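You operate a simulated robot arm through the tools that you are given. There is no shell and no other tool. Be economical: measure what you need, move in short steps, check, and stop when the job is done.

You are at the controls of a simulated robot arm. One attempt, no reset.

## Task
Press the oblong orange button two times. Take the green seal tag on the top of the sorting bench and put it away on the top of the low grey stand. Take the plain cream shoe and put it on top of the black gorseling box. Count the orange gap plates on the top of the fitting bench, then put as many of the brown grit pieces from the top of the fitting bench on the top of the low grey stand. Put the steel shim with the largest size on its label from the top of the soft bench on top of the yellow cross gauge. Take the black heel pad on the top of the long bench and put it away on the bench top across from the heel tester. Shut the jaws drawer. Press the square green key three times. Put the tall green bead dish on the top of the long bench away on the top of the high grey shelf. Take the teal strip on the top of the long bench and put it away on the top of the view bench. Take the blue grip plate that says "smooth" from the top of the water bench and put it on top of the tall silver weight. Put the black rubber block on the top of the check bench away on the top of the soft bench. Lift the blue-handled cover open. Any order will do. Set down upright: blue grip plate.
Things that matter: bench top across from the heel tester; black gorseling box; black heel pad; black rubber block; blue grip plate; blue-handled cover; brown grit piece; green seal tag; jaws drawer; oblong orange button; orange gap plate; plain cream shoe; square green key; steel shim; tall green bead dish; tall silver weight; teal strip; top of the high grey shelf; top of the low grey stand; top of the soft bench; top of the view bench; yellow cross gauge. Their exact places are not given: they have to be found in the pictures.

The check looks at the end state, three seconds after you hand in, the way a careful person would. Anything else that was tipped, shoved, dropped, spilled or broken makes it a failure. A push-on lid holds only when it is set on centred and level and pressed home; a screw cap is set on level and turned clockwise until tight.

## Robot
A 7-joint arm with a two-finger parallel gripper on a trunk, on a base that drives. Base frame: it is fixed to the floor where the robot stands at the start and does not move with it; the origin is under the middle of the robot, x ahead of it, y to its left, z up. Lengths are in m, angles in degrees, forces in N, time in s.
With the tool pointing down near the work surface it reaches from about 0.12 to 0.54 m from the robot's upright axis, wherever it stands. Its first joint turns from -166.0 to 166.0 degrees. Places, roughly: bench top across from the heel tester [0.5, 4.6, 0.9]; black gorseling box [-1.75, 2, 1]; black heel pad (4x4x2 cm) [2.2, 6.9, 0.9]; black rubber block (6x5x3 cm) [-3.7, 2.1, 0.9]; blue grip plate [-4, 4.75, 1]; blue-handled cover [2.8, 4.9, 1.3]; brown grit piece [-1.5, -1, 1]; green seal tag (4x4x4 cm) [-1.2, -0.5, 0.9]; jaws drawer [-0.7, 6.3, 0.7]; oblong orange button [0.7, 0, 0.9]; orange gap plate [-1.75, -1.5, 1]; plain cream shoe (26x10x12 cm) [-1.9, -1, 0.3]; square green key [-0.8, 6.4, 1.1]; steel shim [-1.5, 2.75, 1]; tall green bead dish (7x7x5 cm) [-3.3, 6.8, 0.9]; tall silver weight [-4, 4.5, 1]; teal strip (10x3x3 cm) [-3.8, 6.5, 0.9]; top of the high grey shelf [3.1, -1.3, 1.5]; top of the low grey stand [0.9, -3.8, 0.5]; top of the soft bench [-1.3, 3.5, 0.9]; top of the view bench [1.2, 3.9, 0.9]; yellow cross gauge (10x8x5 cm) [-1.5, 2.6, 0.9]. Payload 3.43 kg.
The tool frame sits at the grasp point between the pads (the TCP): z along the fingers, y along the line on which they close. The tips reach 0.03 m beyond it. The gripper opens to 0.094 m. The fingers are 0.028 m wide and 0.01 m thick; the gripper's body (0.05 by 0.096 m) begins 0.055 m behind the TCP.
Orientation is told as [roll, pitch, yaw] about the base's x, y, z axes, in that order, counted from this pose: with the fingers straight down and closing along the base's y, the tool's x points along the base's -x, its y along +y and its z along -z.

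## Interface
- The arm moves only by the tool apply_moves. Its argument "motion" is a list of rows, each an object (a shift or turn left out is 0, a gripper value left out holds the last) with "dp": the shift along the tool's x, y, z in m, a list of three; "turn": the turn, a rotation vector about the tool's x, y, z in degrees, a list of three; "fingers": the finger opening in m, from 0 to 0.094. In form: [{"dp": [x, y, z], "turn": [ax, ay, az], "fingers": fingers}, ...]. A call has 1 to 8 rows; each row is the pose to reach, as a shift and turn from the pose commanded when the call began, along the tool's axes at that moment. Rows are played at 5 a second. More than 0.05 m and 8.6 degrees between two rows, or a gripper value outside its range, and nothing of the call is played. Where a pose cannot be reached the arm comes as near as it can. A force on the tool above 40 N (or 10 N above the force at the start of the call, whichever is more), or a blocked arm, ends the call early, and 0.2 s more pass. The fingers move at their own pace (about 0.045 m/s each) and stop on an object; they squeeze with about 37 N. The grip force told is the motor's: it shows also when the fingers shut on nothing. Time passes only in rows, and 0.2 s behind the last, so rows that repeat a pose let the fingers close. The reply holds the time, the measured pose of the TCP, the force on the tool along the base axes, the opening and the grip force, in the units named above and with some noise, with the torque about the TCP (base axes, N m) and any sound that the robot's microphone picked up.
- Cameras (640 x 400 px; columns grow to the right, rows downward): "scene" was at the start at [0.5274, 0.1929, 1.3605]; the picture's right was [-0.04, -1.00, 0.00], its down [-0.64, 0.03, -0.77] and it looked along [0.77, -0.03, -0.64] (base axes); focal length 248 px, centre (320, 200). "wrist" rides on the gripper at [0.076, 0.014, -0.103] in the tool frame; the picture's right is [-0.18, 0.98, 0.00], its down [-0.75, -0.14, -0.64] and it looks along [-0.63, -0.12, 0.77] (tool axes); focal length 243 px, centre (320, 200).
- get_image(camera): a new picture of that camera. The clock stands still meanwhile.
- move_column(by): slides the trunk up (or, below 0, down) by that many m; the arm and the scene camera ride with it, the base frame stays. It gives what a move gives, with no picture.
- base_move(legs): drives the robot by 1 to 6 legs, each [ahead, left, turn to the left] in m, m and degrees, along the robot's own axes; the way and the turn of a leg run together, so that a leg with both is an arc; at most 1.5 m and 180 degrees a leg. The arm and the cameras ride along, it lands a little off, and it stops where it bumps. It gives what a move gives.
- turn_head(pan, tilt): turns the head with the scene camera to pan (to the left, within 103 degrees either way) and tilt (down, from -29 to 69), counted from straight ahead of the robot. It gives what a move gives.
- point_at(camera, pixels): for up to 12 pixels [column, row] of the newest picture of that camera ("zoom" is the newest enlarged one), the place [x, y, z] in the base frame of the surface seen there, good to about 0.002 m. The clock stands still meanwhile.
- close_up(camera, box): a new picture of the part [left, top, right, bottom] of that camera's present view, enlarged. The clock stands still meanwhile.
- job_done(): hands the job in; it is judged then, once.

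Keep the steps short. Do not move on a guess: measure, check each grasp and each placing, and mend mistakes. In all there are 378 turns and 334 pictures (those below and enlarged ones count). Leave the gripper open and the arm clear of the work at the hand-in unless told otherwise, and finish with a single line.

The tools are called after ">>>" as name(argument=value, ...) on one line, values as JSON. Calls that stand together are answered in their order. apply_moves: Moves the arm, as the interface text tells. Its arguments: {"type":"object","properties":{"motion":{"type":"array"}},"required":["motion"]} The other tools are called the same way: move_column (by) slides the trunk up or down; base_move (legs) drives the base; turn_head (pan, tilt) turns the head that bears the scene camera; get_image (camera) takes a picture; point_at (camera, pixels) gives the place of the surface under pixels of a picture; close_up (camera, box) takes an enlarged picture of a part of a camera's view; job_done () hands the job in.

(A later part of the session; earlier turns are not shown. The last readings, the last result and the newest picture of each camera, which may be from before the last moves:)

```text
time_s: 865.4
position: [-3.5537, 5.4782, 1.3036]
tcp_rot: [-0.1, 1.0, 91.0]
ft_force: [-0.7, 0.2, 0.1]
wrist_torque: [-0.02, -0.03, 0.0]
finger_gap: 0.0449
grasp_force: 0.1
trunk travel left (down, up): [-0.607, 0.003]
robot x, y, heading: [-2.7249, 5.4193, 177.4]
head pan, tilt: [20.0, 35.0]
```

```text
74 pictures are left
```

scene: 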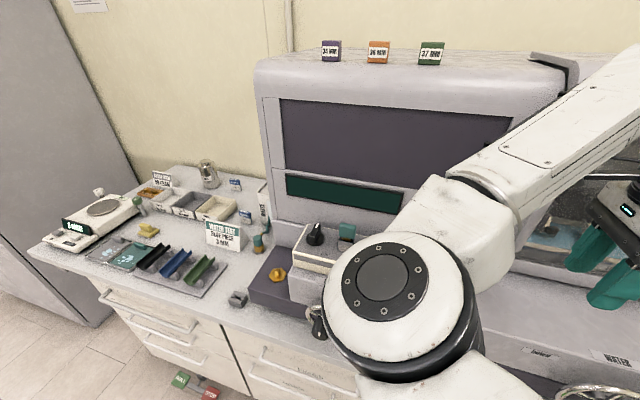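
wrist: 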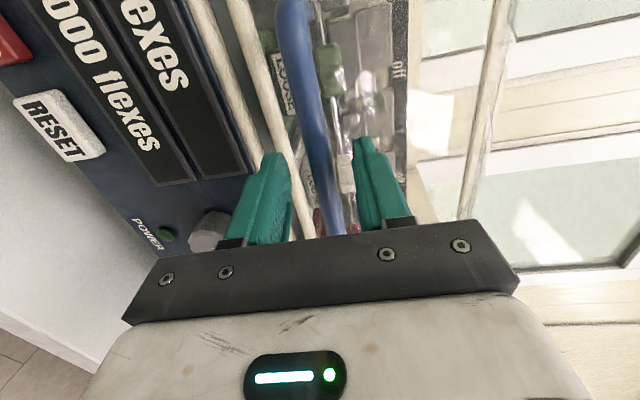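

>>> close_up(camera="scene", box=[60, 150, 290, 300])

>>> base_move(legs=[[-0.15, 0, 2.5], [0, 0.6, 0]])

>>> turn_head(pan=0, tilt=40)

>>> get_image(camera="scene")

>>> get_image(camera="wrist")

```text
2.67 times, centred on (175, 225) of scene
```

zoom: 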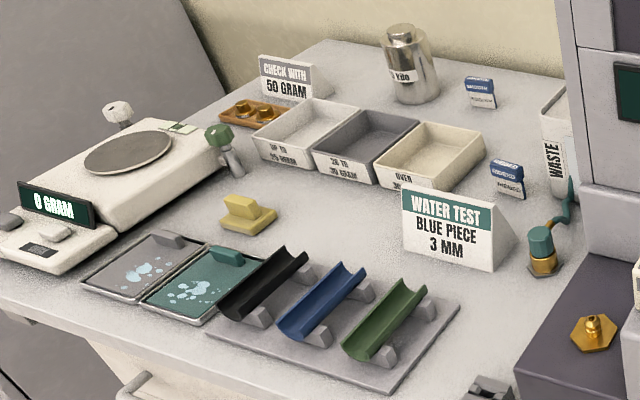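

```text
time_s: 869.8
position: [-3.3994, 4.8339, 1.3038]
tcp_rot: [0.1, 0.9, 93.3]
ft_force: [-0.2, 0.2, -0.4]
wrist_torque: [0.03, -0.01, 0.02]
finger_gap: 0.0448
grasp_force: 0.0
trunk travel left (down, up): [-0.607, 0.003]
robot x, y, heading: [-2.5709, 4.8044, -179.8]
head pan, tilt: [20.0, 35.0]
```

```text
time_s: 870.6
position: [-3.3994, 4.8333, 1.3032]
tcp_rot: [0.0, 0.9, 93.3]
ft_force: [0.1, 0.4, 0.0]
wrist_torque: [0.0, -0.01, -0.02]
finger_gap: 0.045
grasp_force: 0.0
trunk travel left (down, up): [-0.607, 0.003]
robot x, y, heading: [-2.571, 4.8057, -179.9]
head pan, tilt: [0.0, 40.0]
```

```text
72 pictures are left
```

scene: 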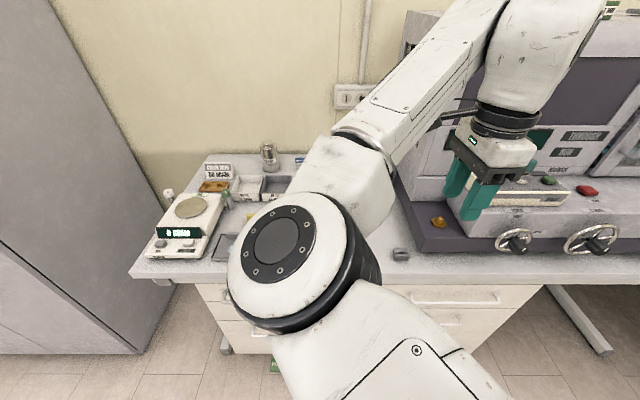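

```text
71 pictures are left
```

wrist: 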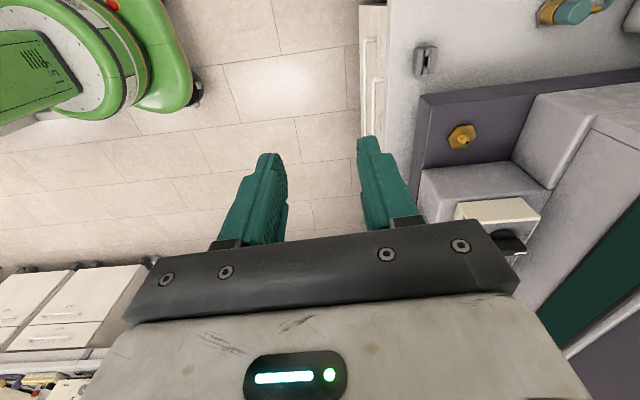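

>>> base_move(legs=[[0, 0.35, 0]])

>>> turn_head(pan=-20, tilt=35)

>>> get_image(camera="scene")

>>> get_image(camera="wrist")

```text
time_s: 872.9
position: [-3.3996, 4.4789, 1.3046]
tcp_rot: [-0.1, 0.9, 93.4]
ft_force: [0.5, 0.3, 0.3]
wrist_torque: [-0.02, 0.0, 0.01]
finger_gap: 0.0447
grasp_force: 0.0
trunk travel left (down, up): [-0.607, 0.003]
robot x, y, heading: [-2.5647, 4.4478, -179.8]
head pan, tilt: [0.0, 40.0]
```

```text
time_s: 873.7
position: [-3.3999, 4.4798, 1.304]
tcp_rot: [0.0, 1.0, 93.4]
ft_force: [0.4, -0.9, 0.5]
wrist_torque: [0.02, -0.02, -0.04]
finger_gap: 0.045
grasp_force: 0.0
trunk travel left (down, up): [-0.607, 0.003]
robot x, y, heading: [-2.5707, 4.4515, -180.0]
head pan, tilt: [-20.0, 35.0]
```

```text
70 pictures are left
```

scene: 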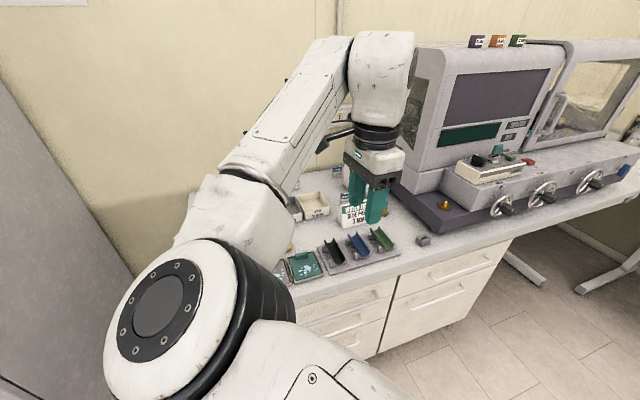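

```text
69 pictures are left
```

wrist: 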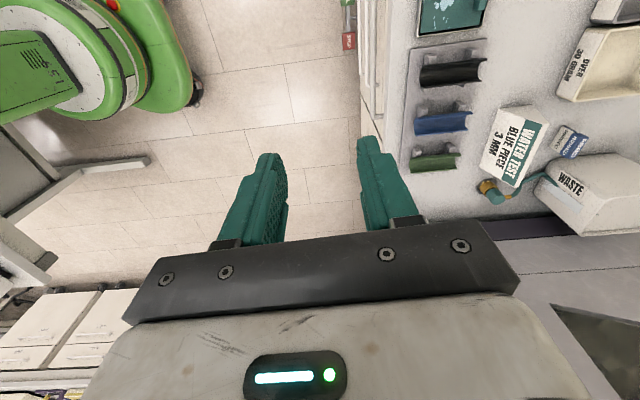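

>>> close_up(camera="wrist", box=[540, 110, 610, 180])

>>> base_move(legs=[[0.12, 0.1, 0]])

>>> get_image(camera="wrist")

```text
5.71 times, centred on (575, 145) of wrist
```

zoom: 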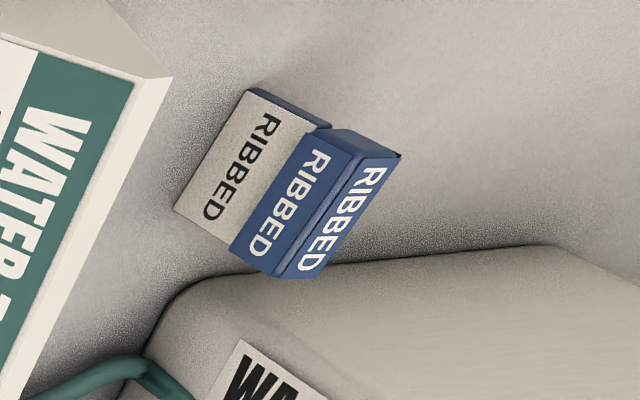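

```text
time_s: 875.1
position: [-3.5245, 4.3794, 1.3035]
tcp_rot: [0.0, 0.9, 93.5]
ft_force: [-0.3, 0.4, -0.5]
wrist_torque: [0.01, 0.0, -0.03]
finger_gap: 0.0451
grasp_force: 0.0
trunk travel left (down, up): [-0.607, 0.003]
robot x, y, heading: [-2.6958, 4.3526, -179.8]
head pan, tilt: [-20.0, 35.0]
```

```text
67 pictures are left
```

wrist: 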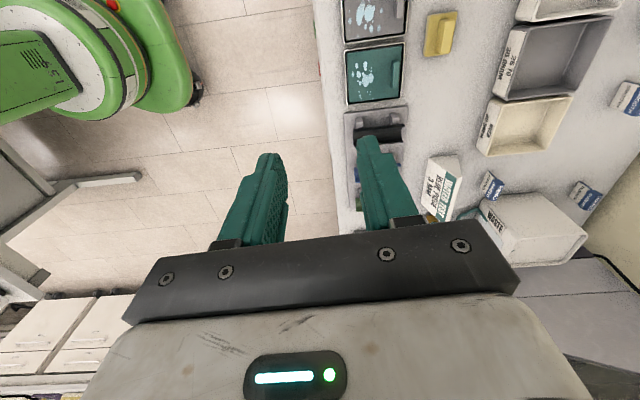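

>>> close_up(camera="wrist", box=[560, 170, 610, 220])

>>> close_up(camera="wrist", box=[595, 75, 640, 120])

>>> point_at(camera="wrist", pixels=[[585, 193], [628, 97], [490, 185]])

```text
8.00 times, centred on (585, 195) of wrist
```

zoom: 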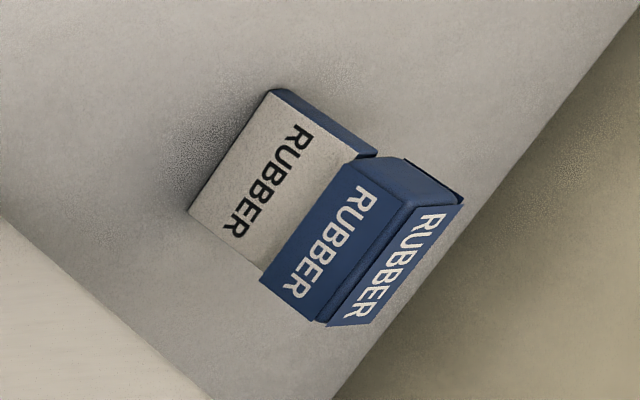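

```text
8.89 times, centred on (618, 98) of wrist
```

zoom: 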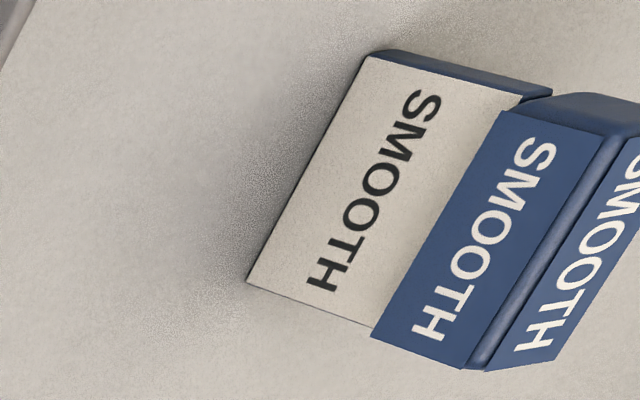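

```text
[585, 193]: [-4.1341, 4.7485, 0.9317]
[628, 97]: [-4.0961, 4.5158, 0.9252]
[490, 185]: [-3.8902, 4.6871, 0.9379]
```

The plate at (-4.10,4.52) says SMOOTH. Drive in 0.47 and look down at it and the weights.

>>> base_move(legs=[[0.47, 0, 0]])

>>> get_image(camera="wrist")

>>> turn_head(pan=-10, tilt=45)

>>> get_image(camera="scene")

```text
time_s: 877.9
position: [-3.9915, 4.3722, 1.3038]
tcp_rot: [-0.1, 0.9, 93.8]
ft_force: [0.3, -0.2, -0.5]
wrist_torque: [-0.02, 0.02, -0.02]
finger_gap: 0.045
grasp_force: 0.1
trunk travel left (down, up): [-0.607, 0.003]
robot x, y, heading: [-3.1628, 4.3488, -179.4]
head pan, tilt: [-20.0, 35.0]
```

```text
64 pictures are left
```

wrist: 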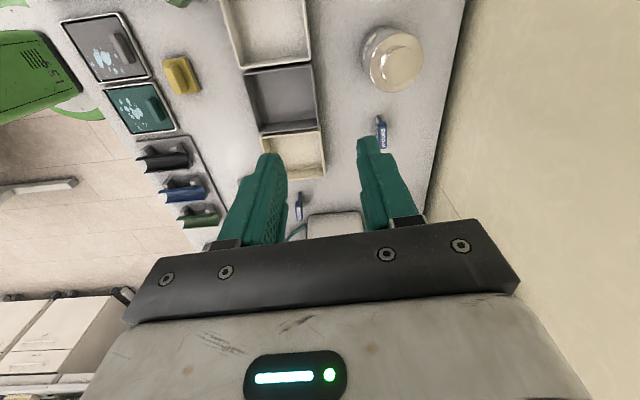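

```text
time_s: 878.6
position: [-3.9911, 4.372, 1.3038]
tcp_rot: [0.0, 1.0, 93.7]
ft_force: [0.3, 0.3, 0.3]
wrist_torque: [0.01, -0.02, 0.0]
finger_gap: 0.045
grasp_force: 0.0
trunk travel left (down, up): [-0.607, 0.003]
robot x, y, heading: [-3.1586, 4.3508, -179.7]
head pan, tilt: [-10.0, 45.0]
```

```text
63 pictures are left
```

scene: 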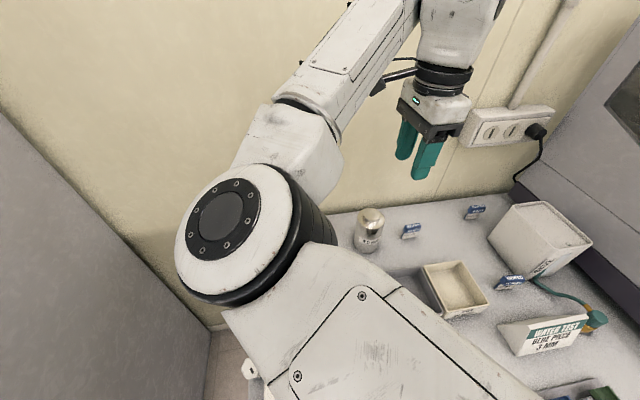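

>>> close_up(camera="scene", box=[340, 195, 440, 260])

>>> point_at(camera="zoom", pixels=[[185, 115], [150, 115], [225, 115], [185, 100], [185, 130], [460, 190], [425, 200], [495, 190], [460, 215], [455, 245], [430, 180], [185, 60]])

>>> point_at(camera="wrist", pixels=[[397, 58], [380, 58], [416, 58], [397, 40], [397, 78], [380, 122], [383, 135], [377, 117]])

```text
6.15 times, centred on (390, 228) of scene
```

zoom: 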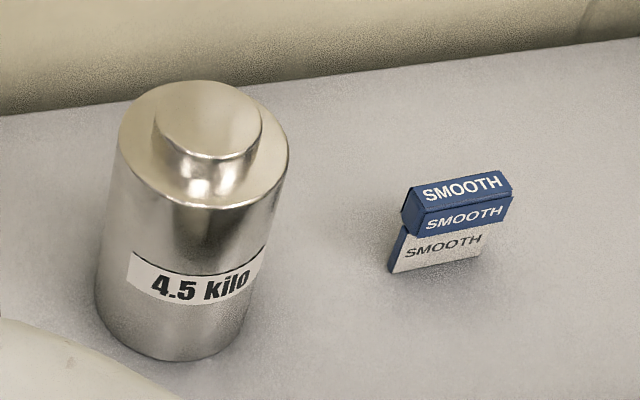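

```text
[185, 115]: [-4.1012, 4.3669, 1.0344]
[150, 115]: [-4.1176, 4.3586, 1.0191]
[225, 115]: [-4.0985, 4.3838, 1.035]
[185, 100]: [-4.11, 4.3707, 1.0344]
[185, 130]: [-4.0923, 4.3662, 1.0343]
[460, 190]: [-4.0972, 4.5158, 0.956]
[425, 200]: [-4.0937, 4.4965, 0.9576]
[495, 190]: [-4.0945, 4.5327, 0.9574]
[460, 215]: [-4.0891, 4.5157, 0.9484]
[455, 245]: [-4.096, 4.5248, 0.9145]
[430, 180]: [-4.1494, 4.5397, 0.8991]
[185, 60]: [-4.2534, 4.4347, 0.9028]
```

```text
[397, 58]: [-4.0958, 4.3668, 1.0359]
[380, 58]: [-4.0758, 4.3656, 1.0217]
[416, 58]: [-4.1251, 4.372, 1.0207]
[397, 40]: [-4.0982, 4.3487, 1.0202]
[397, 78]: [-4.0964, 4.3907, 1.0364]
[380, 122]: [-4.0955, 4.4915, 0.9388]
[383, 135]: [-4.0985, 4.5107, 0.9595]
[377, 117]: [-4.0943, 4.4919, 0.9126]
```

The tall weight is the 4.5-kilo cylinder (knob top z 1.035); the SMOOTH plate stands at (-4.096,4.515). Move in 5 cm more and go above the plate.

>>> base_move(legs=[[0.05, 0, 0]])

>>> point_at(camera="zoom", pixels=[[209, 118], [160, 118], [258, 118], [209, 88], [209, 150]])

>>> apply_moves(motion=[{"dp": [-0.036, 0.012, 0.03], "turn": [0, 0, 3.8], "fingers": 0.04}, {"dp": [-0.072, 0.024, 0.06], "turn": [0, 0, 3.8]}, {"dp": [-0.108, 0.036, 0.09], "turn": [0, 0, 3.8]}, {"dp": [-0.14, 0.045, 0.12], "turn": [0, 0, 3.8]}, {"dp": [-0.14, 0.045, 0.165], "turn": [0, 0, 3.8]}, {"dp": [-0.14, 0.045, 0.21], "turn": [0, 0, 3.8]}, {"dp": [-0.14, 0.045, 0.25], "turn": [0, 0, 3.8]}])

>>> get_image(camera="wrist")

```text
time_s: 879.8
position: [-4.032, 4.3713, 1.304]
tcp_rot: [0.0, 0.9, 93.9]
ft_force: [0.2, -0.7, -0.1]
wrist_torque: [-0.01, 0.01, 0.01]
finger_gap: 0.0448
grasp_force: 0.1
trunk travel left (down, up): [-0.607, 0.003]
robot x, y, heading: [-3.1999, 4.3462, -179.7]
head pan, tilt: [-10.0, 45.0]
stopped in leg 1: the robot was blocked; the commanded pose is now the measured one
```

```text
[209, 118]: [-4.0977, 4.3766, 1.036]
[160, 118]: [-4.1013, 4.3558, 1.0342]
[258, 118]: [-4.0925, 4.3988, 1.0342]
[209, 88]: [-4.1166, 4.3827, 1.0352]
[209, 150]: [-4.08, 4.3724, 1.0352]
```

```text
time_s: 881.4
position: [-4.0866, 4.5061, 1.05]
tcp_rot: [0.0, 0.8, 90.0]
ft_force: [0.0, 0.1, 0.4]
wrist_torque: [-0.02, -0.02, -0.01]
finger_gap: 0.04
grasp_force: 0.0
trunk travel left (down, up): [-0.607, 0.003]
robot x, y, heading: [-3.2019, 4.347, -179.4]
head pan, tilt: [-10.0, 45.0]
```

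```text
61 pictures are left
```

wrist: 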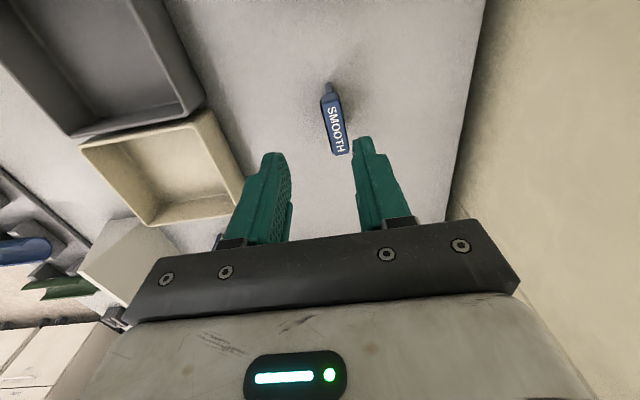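

>>> point_at(camera="wrist", pixels=[[330, 103], [340, 148], [335, 125], [324, 125], [346, 125], [327, 88]])

```text
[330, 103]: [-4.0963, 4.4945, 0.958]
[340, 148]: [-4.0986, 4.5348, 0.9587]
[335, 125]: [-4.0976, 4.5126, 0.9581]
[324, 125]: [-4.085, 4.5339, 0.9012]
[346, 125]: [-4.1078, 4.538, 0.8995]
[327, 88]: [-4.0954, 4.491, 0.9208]
```

>>> apply_moves(motion=[{"dp": [-0.0085, 0.011, 0.03], "turn": [0, 0, -3.3]}, {"dp": [-0.0085, 0.011, 0.065], "turn": [0, 0, -3.3]}, {"dp": [-0.0085, 0.011, 0.085], "turn": [0, 0, -3.3]}, {"dp": [-0.0085, 0.011, 0.093], "turn": [0, 0, -3.3]}, {"dp": [-0.0085, 0.011, 0.093], "turn": [0, 0, -3.3], "fingers": 0.0}, {"dp": [-0.0085, 0.011, 0.093], "turn": [0, 0, -3.3]}, {"dp": [-0.0085, 0.011, 0.093], "turn": [0, 0, -3.3]}])

>>> apply_moves(motion=[{"dp": [0, 0, -0.04]}, {"dp": [0, 0, -0.08]}, {"dp": [0, 0, -0.12]}, {"dp": [0, 0, -0.16]}, {"dp": [0, 0, -0.2]}])

>>> get_image(camera="wrist")

```text
time_s: 883.0
position: [-4.0972, 4.5115, 0.9577]
tcp_rot: [0.0, 0.9, 93.2]
ft_force: [0.0, 0.5, 0.1]
wrist_torque: [0.02, 0.04, -0.04]
finger_gap: 0.0198
grasp_force: 37.1
trunk travel left (down, up): [-0.607, 0.003]
robot x, y, heading: [-3.2024, 4.3475, -179.6]
head pan, tilt: [-10.0, 45.0]
```

```text
time_s: 884.1
position: [-4.095, 4.5136, 1.1588]
tcp_rot: [0.0, 0.9, 93.3]
ft_force: [0.0, 0.0, -0.9]
wrist_torque: [-0.02, -0.01, 0.0]
finger_gap: 0.0196
grasp_force: 37.0
trunk travel left (down, up): [-0.607, 0.003]
robot x, y, heading: [-3.204, 4.3468, -179.6]
head pan, tilt: [-10.0, 45.0]
```

```text
60 pictures are left
```

wrist: 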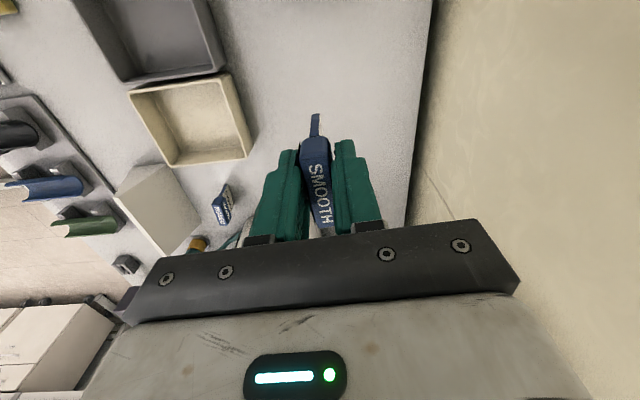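

>>> apply_moves(motion=[{"dp": [0.045, 0.0025, 0]}, {"dp": [0.09, 0.005, 0]}, {"dp": [0.125, 0.007, 0]}, {"dp": [0.139, 0.008, 0.02]}, {"dp": [0.139, 0.008, 0.045]}])

>>> get_image(camera="wrist")

>>> close_up(camera="scene", box=[320, 150, 420, 260])

```text
time_s: 885.4
position: [-4.0964, 4.3728, 1.1151]
tcp_rot: [-0.1, 0.9, 93.3]
ft_force: [0.6, 0.1, -0.6]
wrist_torque: [0.01, 0.02, 0.01]
finger_gap: 0.0195
grasp_force: 37.1
trunk travel left (down, up): [-0.607, 0.003]
robot x, y, heading: [-3.2059, 4.3474, -179.1]
head pan, tilt: [-10.0, 45.0]
```

```text
59 pictures are left
```

wrist: 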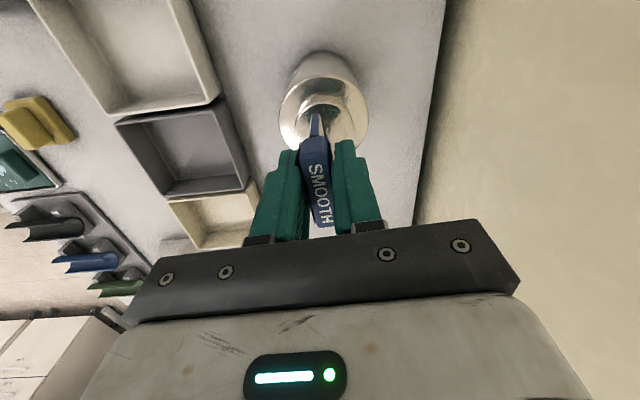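

```text
3.64 times, centred on (370, 205) of scene
```

zoom: 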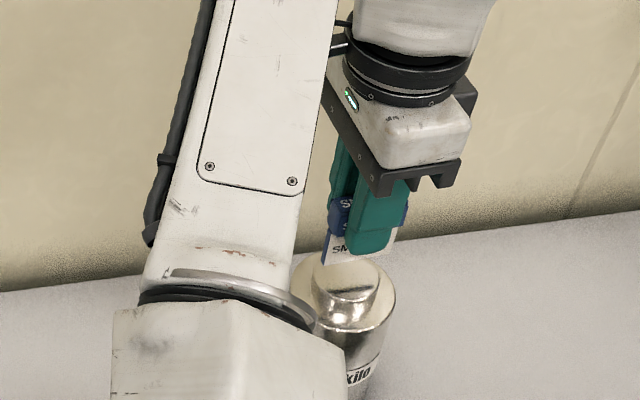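

>>> point_at(camera="zoom", pixels=[[326, 258], [335, 250], [390, 240], [345, 275], [320, 280], [375, 275], [347, 295], [405, 212], [333, 210]])

>>> point_at(camera="wrist", pixels=[[308, 140], [323, 220], [316, 115], [320, 115], [316, 180], [345, 120], [300, 95]])

```text
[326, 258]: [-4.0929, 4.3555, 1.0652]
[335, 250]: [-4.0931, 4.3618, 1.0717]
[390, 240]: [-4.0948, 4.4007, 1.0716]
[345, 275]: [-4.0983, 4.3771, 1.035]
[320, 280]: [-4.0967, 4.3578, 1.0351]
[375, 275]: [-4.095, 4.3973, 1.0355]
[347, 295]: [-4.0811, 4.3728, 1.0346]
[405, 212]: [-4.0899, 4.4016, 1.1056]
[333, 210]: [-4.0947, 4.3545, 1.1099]
```

```text
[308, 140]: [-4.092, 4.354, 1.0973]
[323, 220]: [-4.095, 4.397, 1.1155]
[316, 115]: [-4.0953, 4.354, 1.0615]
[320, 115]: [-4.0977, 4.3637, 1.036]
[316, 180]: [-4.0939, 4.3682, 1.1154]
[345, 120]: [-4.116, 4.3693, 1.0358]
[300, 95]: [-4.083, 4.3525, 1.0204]
```

Plate centred over the knob (y 4.3775 vs 4.377; x ok). Lower gently.

>>> apply_moves(motion=[{"dp": [0, 0, 0.01]}, {"dp": [0, 0, 0.016]}, {"dp": [0, 0, 0.019]}, {"dp": [0, 0, 0.021]}])

```text
time_s: 886.4
position: [-4.0966, 4.374, 1.0938]
tcp_rot: [0.0, 0.9, 93.3]
ft_force: [1.2, 0.2, 2.1]
wrist_torque: [-0.03, -0.05, 0.01]
finger_gap: 0.0194
grasp_force: 37.3
trunk travel left (down, up): [-0.607, 0.003]
robot x, y, heading: [-3.2026, 4.3531, -179.6]
head pan, tilt: [-10.0, 45.0]
```

>>> apply_moves(motion=[{"dp": [0, 0, 0.001]}, {"dp": [0, 0, 0.001], "fingers": 0.024}, {"dp": [0, 0, 0.001]}, {"dp": [0, 0, 0.001], "fingers": 0.036}, {"dp": [0, 0, 0.001]}])

>>> apply_moves(motion=[{"dp": [0, 0, -0.015]}, {"dp": [0, 0, -0.035]}, {"dp": [0, 0, -0.06]}, {"dp": [0, 0, -0.1]}, {"dp": [0, 0, -0.14]}, {"dp": [0, 0, -0.18]}])

>>> get_image(camera="wrist")

>>> close_up(camera="scene", box=[320, 160, 440, 260])

```text
time_s: 887.5
position: [-4.0953, 4.3737, 1.0922]
tcp_rot: [0.0, 0.9, 93.3]
ft_force: [0.2, -0.1, 0.1]
wrist_torque: [0.0, -0.03, 0.02]
finger_gap: 0.036
grasp_force: 0.0
trunk travel left (down, up): [-0.607, 0.003]
robot x, y, heading: [-3.2032, 4.3471, -179.3]
head pan, tilt: [-10.0, 45.0]
```

```text
time_s: 889.0
position: [-4.0946, 4.3764, 1.2767]
tcp_rot: [0.0, 0.8, 93.3]
ft_force: [-0.3, -0.4, 0.2]
wrist_torque: [0.0, 0.02, 0.02]
finger_gap: 0.0361
grasp_force: 0.1
trunk travel left (down, up): [-0.607, 0.003]
robot x, y, heading: [-3.1996, 4.3459, -179.3]
head pan, tilt: [-10.0, 45.0]
```

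```text
57 pictures are left
```

wrist: 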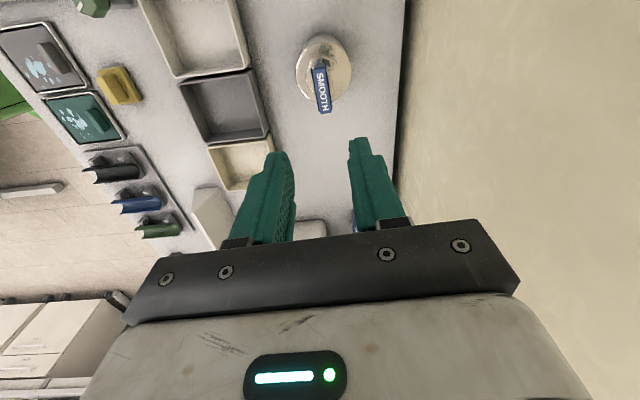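

```text
4.00 times, centred on (380, 210) of scene
```

zoom: 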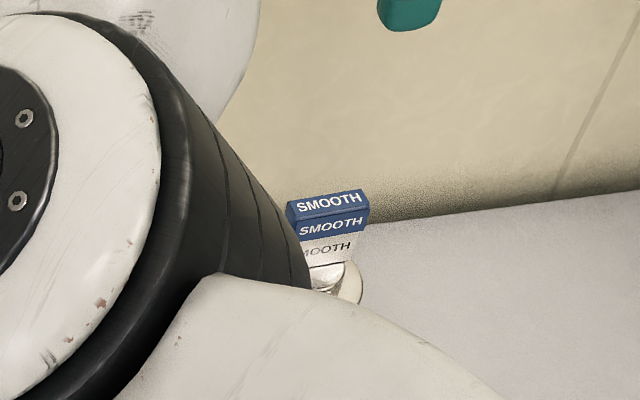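

The plate stands upright on the weight. Next: the rubber block at the check bench. Retract, back out, turn south and drive.

>>> apply_moves(motion=[{"dp": [0, -0.04, 0]}, {"dp": [0, -0.08, 0]}, {"dp": [0, -0.12, 0]}, {"dp": [0, -0.16, 0]}])

>>> base_move(legs=[[-0.68, 0, 0], [0, 0, 89.5], [1.3, 0, 0]])

>>> turn_head(pan=-40, tilt=30)

>>> get_image(camera="scene")

```text
time_s: 890.0
position: [-3.936, 4.3858, 1.2744]
tcp_rot: [0.0, 0.9, 93.3]
ft_force: [-1.1, 0.7, 0.1]
wrist_torque: [0.01, 0.0, -0.02]
finger_gap: 0.0361
grasp_force: 0.0
trunk travel left (down, up): [-0.607, 0.003]
robot x, y, heading: [-3.2002, 4.3489, -179.5]
head pan, tilt: [-10.0, 45.0]
```

```text
time_s: 893.4
position: [-3.2883, 4.3895, 1.2725]
tcp_rot: [0.0, 0.9, 93.7]
ft_force: [-0.1, 0.6, 0.4]
wrist_torque: [0.04, 0.01, 0.03]
finger_gap: 0.0359
grasp_force: 0.0
trunk travel left (down, up): [-0.607, 0.003]
robot x, y, heading: [-2.551, 4.3586, -178.8]
head pan, tilt: [-10.0, 45.0]
stopped in leg 1: the robot was blocked; the commanded pose is now the measured one
```

```text
time_s: 894.4
position: [-3.2871, 4.3887, 1.2736]
tcp_rot: [0.0, 0.8, 93.7]
ft_force: [0.3, -0.4, 0.6]
wrist_torque: [0.0, -0.01, 0.0]
finger_gap: 0.036
grasp_force: 0.1
trunk travel left (down, up): [-0.607, 0.003]
robot x, y, heading: [-2.5491, 4.3545, -179.0]
head pan, tilt: [-40.0, 30.0]
```

```text
55 pictures are left
```

scene: 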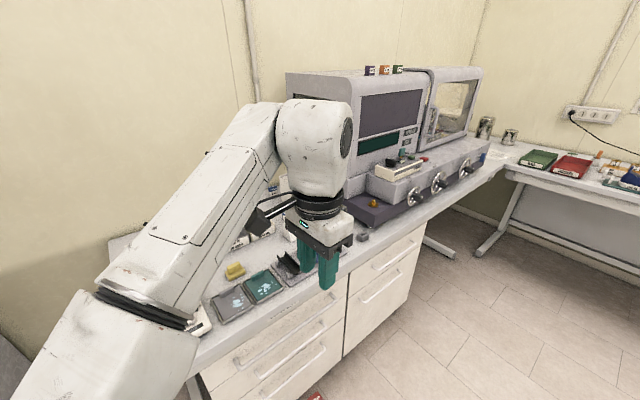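

>>> base_move(legs=[[0.1, 0, 0]])

>>> turn_head(pan=95, tilt=35)

>>> get_image(camera="scene")

```text
time_s: 895.5
position: [-3.3883, 4.3848, 1.2744]
tcp_rot: [0.0, 0.9, 93.9]
ft_force: [-0.6, 0.0, 0.3]
wrist_torque: [-0.02, -0.04, 0.02]
finger_gap: 0.0359
grasp_force: 0.1
trunk travel left (down, up): [-0.607, 0.003]
robot x, y, heading: [-2.6538, 4.3521, -178.8]
head pan, tilt: [-40.0, 30.0]
```

```text
time_s: 897.7
position: [-3.3882, 4.3861, 1.275]
tcp_rot: [0.0, 0.9, 93.9]
ft_force: [0.4, 0.1, 0.2]
wrist_torque: [0.0, 0.0, 0.02]
finger_gap: 0.0361
grasp_force: 0.0
trunk travel left (down, up): [-0.607, 0.003]
robot x, y, heading: [-2.6462, 4.3533, -178.9]
head pan, tilt: [95.0, 35.0]
```

```text
54 pictures are left
```

scene: 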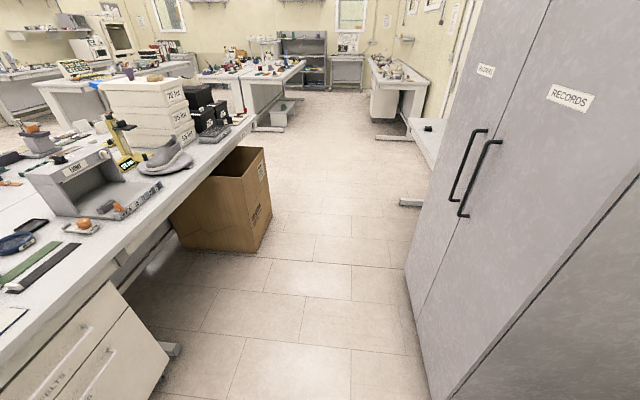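

>>> point_at(camera="scene", pixels=[[258, 248], [180, 248], [408, 270], [460, 395], [430, 128], [412, 200], [440, 160], [170, 348], [268, 200], [420, 140], [405, 130]])

>>> close_up(camera="scene", box=[390, 100, 470, 160])

```text
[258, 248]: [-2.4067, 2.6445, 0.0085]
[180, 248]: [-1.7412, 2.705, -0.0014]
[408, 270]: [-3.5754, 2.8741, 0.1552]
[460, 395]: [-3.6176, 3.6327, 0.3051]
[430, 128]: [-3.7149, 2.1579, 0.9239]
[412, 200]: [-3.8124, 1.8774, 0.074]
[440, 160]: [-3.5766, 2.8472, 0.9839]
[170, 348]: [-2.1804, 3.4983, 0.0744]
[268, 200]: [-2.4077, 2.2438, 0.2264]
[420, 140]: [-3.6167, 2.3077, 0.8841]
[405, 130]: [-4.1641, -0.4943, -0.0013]
```

```text
6.67 times, centred on (430, 130) of scene
```

zoom: 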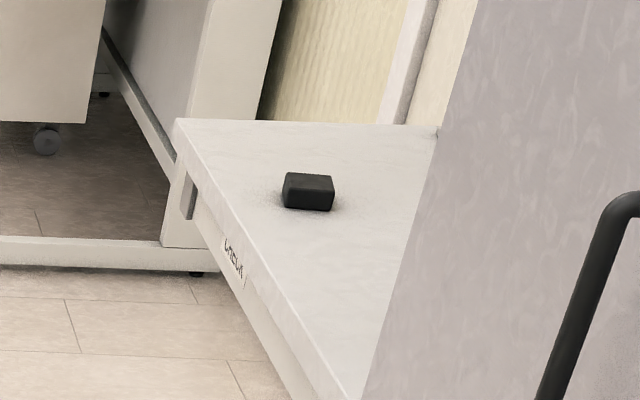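

Block at (-3.715,2.158). Turn south, shift west to x≈-2.95, and drive down to it.

>>> base_move(legs=[[0, 0, 89], [0, -0.32, 0], [1.3, 0, 0], [0.88, 0, 0], [0, 0, -90]])

>>> turn_head(pan=0, tilt=40)

>>> get_image(camera="wrist")

>>> get_image(camera="scene")

```text
time_s: 917.7
position: [-3.8078, 2.3107, 1.2741]
tcp_rot: [0.0, 0.9, 88.4]
ft_force: [-0.2, 0.1, 0.0]
wrist_torque: [-0.03, 0.02, -0.03]
finger_gap: 0.0362
grasp_force: 0.1
trunk travel left (down, up): [-0.607, 0.003]
robot x, y, heading: [-3.0782, 2.2093, 175.9]
head pan, tilt: [95.0, 35.0]
```

```text
time_s: 919.4
position: [-3.8074, 2.309, 1.2741]
tcp_rot: [0.0, 1.0, 88.4]
ft_force: [0.7, -0.3, -0.1]
wrist_torque: [-0.03, -0.03, 0.01]
finger_gap: 0.0359
grasp_force: 0.1
trunk travel left (down, up): [-0.607, 0.003]
robot x, y, heading: [-3.0803, 2.2083, 175.4]
head pan, tilt: [0.0, 40.0]
```

```text
52 pictures are left
```

wrist: 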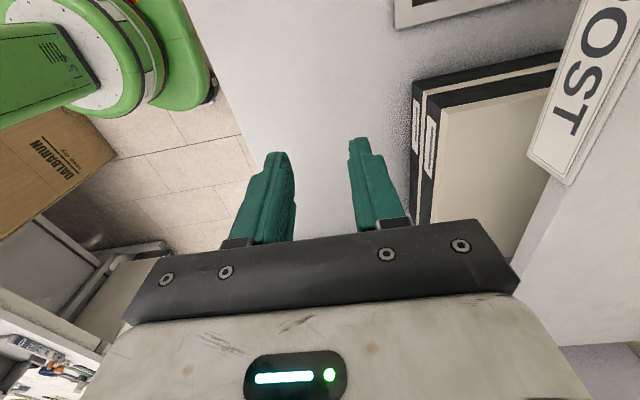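

```text
51 pictures are left
```

scene: 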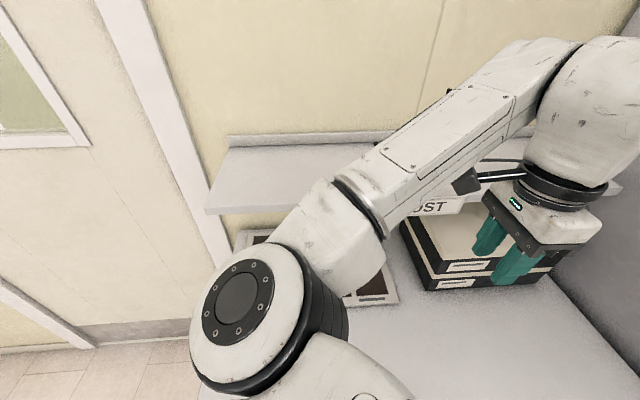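

>>> base_move(legs=[[-0.12, 0, 0]])

>>> apply_moves(motion=[{"dp": [0.04, 0, 0.03], "fingers": 0.07}, {"dp": [0.08, 0, 0.06]}, {"dp": [0.12, 0, 0.09]}, {"dp": [0.14, 0, 0.12]}])

>>> get_image(camera="wrist")

```text
time_s: 920.6
position: [-3.683, 2.302, 1.274]
tcp_rot: [0.0, 0.8, 88.3]
ft_force: [-0.1, 0.7, -0.3]
wrist_torque: [0.02, 0.01, -0.01]
finger_gap: 0.036
grasp_force: 0.1
trunk travel left (down, up): [-0.607, 0.003]
robot x, y, heading: [-2.9551, 2.2017, 175.6]
head pan, tilt: [0.0, 40.0]
```

```text
time_s: 921.6
position: [-3.687, 2.1592, 1.1598]
tcp_rot: [0.0, 0.8, 88.3]
ft_force: [0.2, -0.2, 1.1]
wrist_torque: [-0.03, 0.02, 0.0]
finger_gap: 0.07
grasp_force: 0.1
trunk travel left (down, up): [-0.607, 0.003]
robot x, y, heading: [-2.9508, 2.2023, 175.4]
head pan, tilt: [0.0, 40.0]
```

```text
50 pictures are left
```

wrist: 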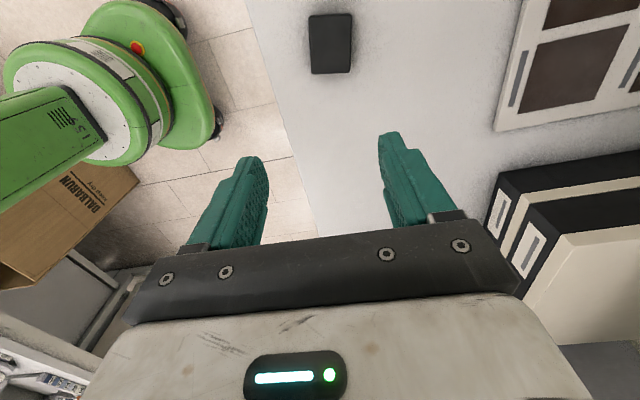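

Block visible at wrist (330,43). Measure it.

>>> point_at(camera="wrist", pixels=[[331, 43], [312, 43], [350, 42], [330, 18], [332, 70], [300, 40]])

```text
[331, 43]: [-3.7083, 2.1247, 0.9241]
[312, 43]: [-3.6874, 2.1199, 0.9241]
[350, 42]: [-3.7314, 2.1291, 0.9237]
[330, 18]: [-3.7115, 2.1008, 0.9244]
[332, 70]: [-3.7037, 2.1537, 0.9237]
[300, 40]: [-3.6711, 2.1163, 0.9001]
```

>>> apply_moves(motion=[{"dp": [0.011, 0.007, 0.04], "turn": [0, 0, 5]}, {"dp": [0.022, 0.014, 0.08], "turn": [0, 0, 11.5]}, {"dp": [0.0327, 0.021, 0.12], "turn": [0, 0, 11.5]}, {"dp": [0.0327, 0.021, 0.165], "turn": [0, 0, 11.5]}, {"dp": [0.0327, 0.021, 0.2], "turn": [0, 0, 11.5]}, {"dp": [0.0327, 0.021, 0.2245], "turn": [0, 0, 11.5]}])

>>> apply_moves(motion=[{"dp": [0, 0, 0], "fingers": 0.0}, {"dp": [0, 0, 0]}, {"dp": [0, 0, 0]}, {"dp": [0, 0, 0]}, {"dp": [0, 0, -0.04]}, {"dp": [0, 0, -0.085]}, {"dp": [0, 0, -0.13]}, {"dp": [0, 0, -0.175]}])

>>> get_image(camera="wrist")

```text
time_s: 923.0
position: [-3.7084, 2.1259, 0.9324]
tcp_rot: [-0.2, 0.9, 76.9]
ft_force: [0.2, -0.2, -0.2]
wrist_torque: [0.01, -0.03, 0.0]
finger_gap: 0.07
grasp_force: 0.1
trunk travel left (down, up): [-0.607, 0.003]
robot x, y, heading: [-2.9521, 2.2005, 175.5]
head pan, tilt: [0.0, 40.0]
```

```text
time_s: 924.8
position: [-3.7085, 2.1257, 1.1092]
tcp_rot: [-0.3, 0.9, 76.8]
ft_force: [-0.4, 0.3, -0.9]
wrist_torque: [-0.04, -0.01, -0.02]
finger_gap: 0.0499
grasp_force: 36.8
trunk travel left (down, up): [-0.607, 0.003]
robot x, y, heading: [-2.955, 2.1994, 175.8]
head pan, tilt: [0.0, 40.0]
```

```text
49 pictures are left
```

wrist: 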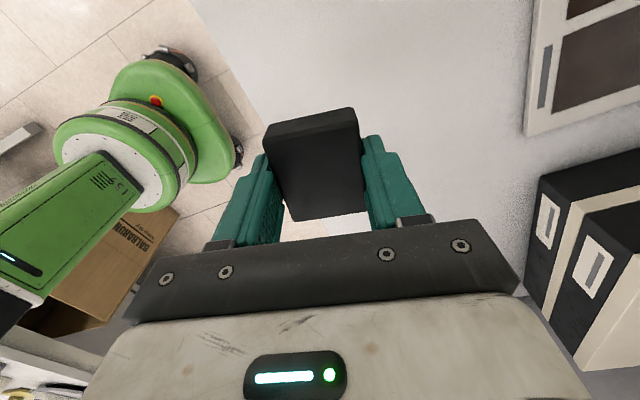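

Block held. Raise it and drive around the south end to the soft bench's east side.

>>> apply_moves(motion=[{"dp": [0, 0, -0.05]}, {"dp": [0, 0, -0.1]}, {"dp": [0, 0, -0.15]}])

>>> base_move(legs=[[0, 0, 94], [1.1, 0, 0], [0, 0, 90], [1.2, 0, 0], [1.2, 0, 0], [0, 0, 90]])

```text
time_s: 925.6
position: [-3.7072, 2.1273, 1.2582]
tcp_rot: [-0.3, 0.9, 76.8]
ft_force: [0.8, 0.1, -0.3]
wrist_torque: [-0.02, -0.07, 0.03]
finger_gap: 0.0494
grasp_force: 36.9
trunk travel left (down, up): [-0.607, 0.003]
robot x, y, heading: [-2.9521, 2.1977, 175.7]
head pan, tilt: [0.0, 40.0]
```

```text
time_s: 954.1
position: [-0.6772, 1.895, 1.2571]
tcp_rot: [-0.2, 1.0, -9.3]
ft_force: [0.2, 0.3, 0.0]
wrist_torque: [-0.02, 0.0, 0.03]
finger_gap: 0.0492
grasp_force: 36.3
trunk travel left (down, up): [-0.607, 0.003]
robot x, y, heading: [-0.5521, 1.1474, 89.4]
head pan, tilt: [0.0, 40.0]
```

>>> base_move(legs=[[1.2, 0, 0], [0.85, 0, 0], [0, 0, 90]])

>>> turn_head(pan=-10, tilt=45)

>>> get_image(camera="scene")

>>> get_image(camera="wrist")

```text
time_s: 968.1
position: [-1.3012, 3.0452, 1.2582]
tcp_rot: [-0.2, 0.9, 81.2]
ft_force: [0.9, 0.0, -1.5]
wrist_torque: [-0.01, -0.01, 0.0]
finger_gap: 0.0489
grasp_force: 36.5
trunk travel left (down, up): [-0.607, 0.003]
robot x, y, heading: [-0.5526, 3.1757, 179.8]
head pan, tilt: [0.0, 40.0]
```

```text
time_s: 968.8
position: [-1.3006, 3.046, 1.2569]
tcp_rot: [-0.2, 0.9, 81.1]
ft_force: [0.5, -0.2, -1.2]
wrist_torque: [-0.04, -0.03, -0.01]
finger_gap: 0.0491
grasp_force: 37.1
trunk travel left (down, up): [-0.607, 0.003]
robot x, y, heading: [-0.5551, 3.1735, 179.9]
head pan, tilt: [-10.0, 45.0]
```

```text
48 pictures are left
```

scene: 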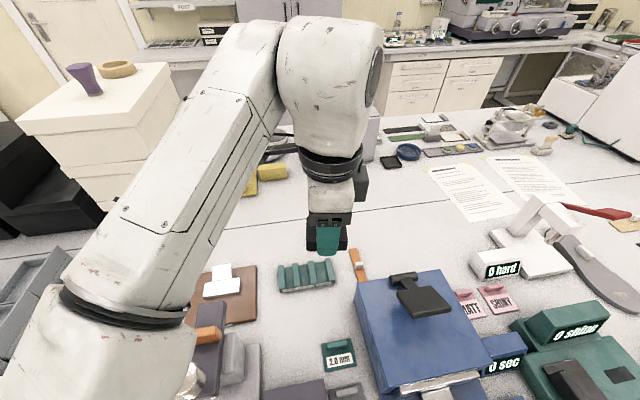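

```text
47 pictures are left
```

wrist: 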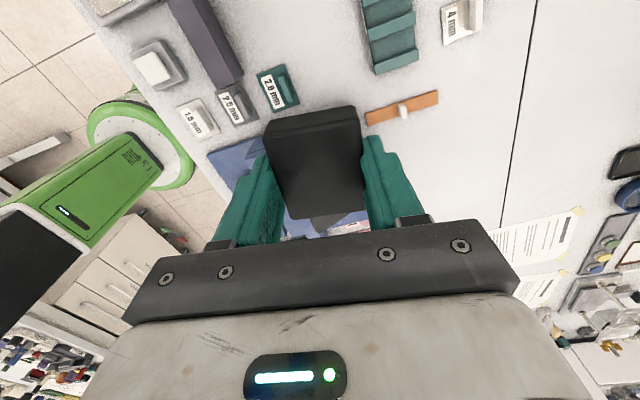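

>>> point_at(camera="scene", pixels=[[415, 225], [440, 235], [385, 240], [400, 200], [360, 265], [430, 265], [470, 230], [425, 203], [380, 275]])

```text
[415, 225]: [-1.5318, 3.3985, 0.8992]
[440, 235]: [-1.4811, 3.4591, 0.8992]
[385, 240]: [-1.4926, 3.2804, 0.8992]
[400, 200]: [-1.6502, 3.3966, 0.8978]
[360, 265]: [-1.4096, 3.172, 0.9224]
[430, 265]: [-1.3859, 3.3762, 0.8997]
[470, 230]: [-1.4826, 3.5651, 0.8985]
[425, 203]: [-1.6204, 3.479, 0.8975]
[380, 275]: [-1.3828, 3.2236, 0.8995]
```

>>> base_move(legs=[[0.12, -0.1, 0]])

>>> apply_moves(motion=[{"dp": [-0.04, 0.0165, 0]}, {"dp": [-0.08, 0.033, 0]}, {"dp": [-0.12, 0.05, 0.01]}, {"dp": [-0.16, 0.066, 0.02]}, {"dp": [-0.2036, 0.0828, 0.03]}, {"dp": [-0.2036, 0.0828, 0.075]}, {"dp": [-0.2036, 0.0828, 0.12]}, {"dp": [-0.2036, 0.0828, 0.165]}])

>>> get_image(camera="wrist")

>>> get_image(camera="scene")

```text
time_s: 970.2
position: [-1.4245, 3.1465, 1.257]
tcp_rot: [-0.3, 0.9, 81.0]
ft_force: [0.4, 0.1, -0.8]
wrist_torque: [-0.02, -0.05, 0.01]
finger_gap: 0.0489
grasp_force: 36.9
trunk travel left (down, up): [-0.607, 0.003]
robot x, y, heading: [-0.6775, 3.2722, 179.6]
head pan, tilt: [-10.0, 45.0]
```

```text
time_s: 972.0
position: [-1.4729, 3.3599, 1.0893]
tcp_rot: [-0.3, 0.9, 81.0]
ft_force: [0.7, -0.1, -0.3]
wrist_torque: [0.03, -0.02, -0.01]
finger_gap: 0.0491
grasp_force: 36.9
trunk travel left (down, up): [-0.607, 0.003]
robot x, y, heading: [-0.6768, 3.2747, 179.9]
head pan, tilt: [-10.0, 45.0]
```

```text
46 pictures are left
```

wrist: 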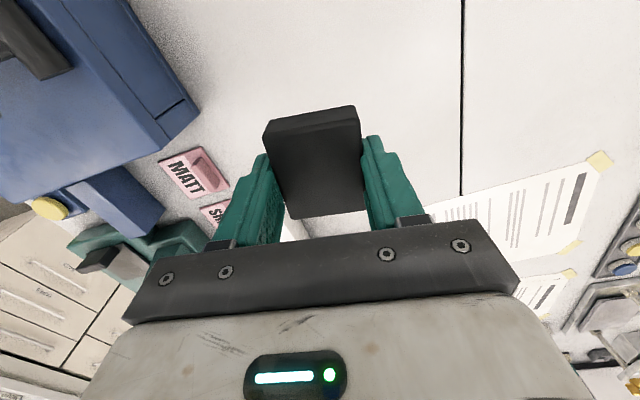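

```text
45 pictures are left
```

scene: 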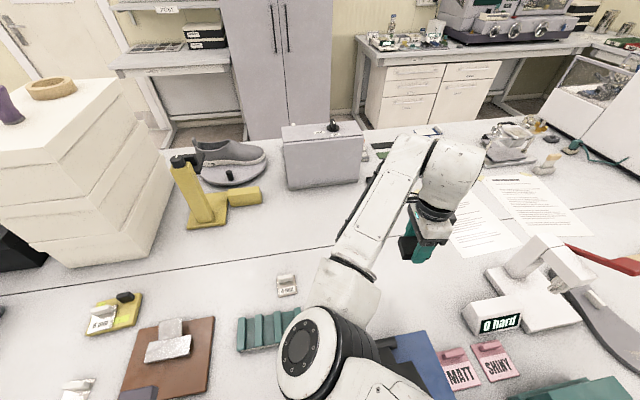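

>>> apply_moves(motion=[{"dp": [0, 0, 0.045]}, {"dp": [0, 0, 0.09]}, {"dp": [0, 0, 0.125]}, {"dp": [0, 0, 0.146]}, {"dp": [0, 0, 0.154]}])

>>> apply_moves(motion=[{"dp": [0, 0, 0.001], "fingers": 0.07}, {"dp": [0, 0, 0.001]}, {"dp": [0, 0, -0.03]}, {"dp": [0, 0, -0.075]}, {"dp": [0, 0, -0.12]}, {"dp": [0, 0, -0.165]}, {"dp": [0, 0, -0.21]}, {"dp": [0, 0, -0.255]}])

>>> get_image(camera="wrist")

```text
time_s: 973.2
position: [-1.476, 3.3548, 0.935]
tcp_rot: [-0.3, 0.9, 80.9]
ft_force: [0.9, 0.3, -0.5]
wrist_torque: [0.01, 0.01, 0.04]
finger_gap: 0.0492
grasp_force: 36.5
trunk travel left (down, up): [-0.607, 0.003]
robot x, y, heading: [-0.6773, 3.2778, 179.6]
head pan, tilt: [-10.0, 45.0]
```

```text
time_s: 975.0
position: [-1.4705, 3.3592, 1.1937]
tcp_rot: [-0.2, 0.8, 81.1]
ft_force: [0.3, -0.6, 0.8]
wrist_torque: [-0.01, -0.01, 0.0]
finger_gap: 0.0701
grasp_force: 0.1
trunk travel left (down, up): [-0.607, 0.003]
robot x, y, heading: [-0.6746, 3.2762, 179.6]
head pan, tilt: [-10.0, 45.0]
```

```text
44 pictures are left
```

wrist: 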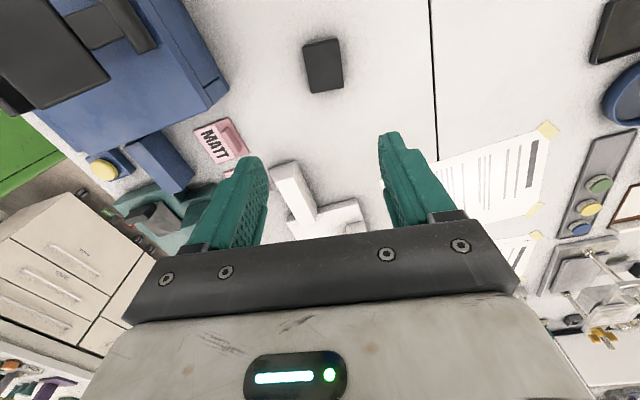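

Block is placed. Last: the bead dish. Drive back north-west to it.

>>> base_move(legs=[[-0.2, 0, 0], [0, 0, -90], [1.2, 0, 0], [0.98, 0, 0], [0, 0, 90]])

>>> base_move(legs=[[1.2, 0, 0], [1.05, 0, 0], [0, 0, -90], [0, 0.4, 0]])

>>> turn_head(pan=0, tilt=40)

>>> get_image(camera="scene")

```text
time_s: 994.4
position: [-1.2423, 5.5418, 1.1923]
tcp_rot: [-0.2, 1.0, 78.7]
ft_force: [-0.4, -0.3, 0.0]
wrist_torque: [0.01, -0.03, 0.01]
finger_gap: 0.0699
grasp_force: 0.1
trunk travel left (down, up): [-0.607, 0.003]
robot x, y, heading: [-0.4564, 5.4243, 177.4]
head pan, tilt: [-10.0, 45.0]
```

```text
time_s: 1011.6
position: [-3.0418, 6.3102, 1.1935]
tcp_rot: [-0.1, 0.9, -11.3]
ft_force: [-0.5, -0.6, -1.0]
wrist_torque: [-0.01, 0.0, 0.0]
finger_gap: 0.0697
grasp_force: 0.1
trunk travel left (down, up): [-0.607, 0.003]
robot x, y, heading: [-3.1548, 5.5206, 87.5]
head pan, tilt: [-10.0, 45.0]
```

```text
time_s: 1012.4
position: [-3.0411, 6.3116, 1.1929]
tcp_rot: [-0.2, 0.9, -11.3]
ft_force: [0.4, -0.6, 0.1]
wrist_torque: [0.01, -0.01, -0.01]
finger_gap: 0.0701
grasp_force: 0.1
trunk travel left (down, up): [-0.607, 0.003]
robot x, y, heading: [-3.1547, 5.5202, 87.5]
head pan, tilt: [0.0, 40.0]
```

```text
43 pictures are left
```

scene: 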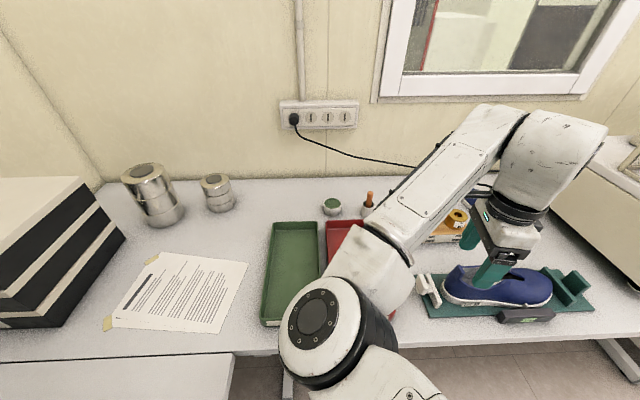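

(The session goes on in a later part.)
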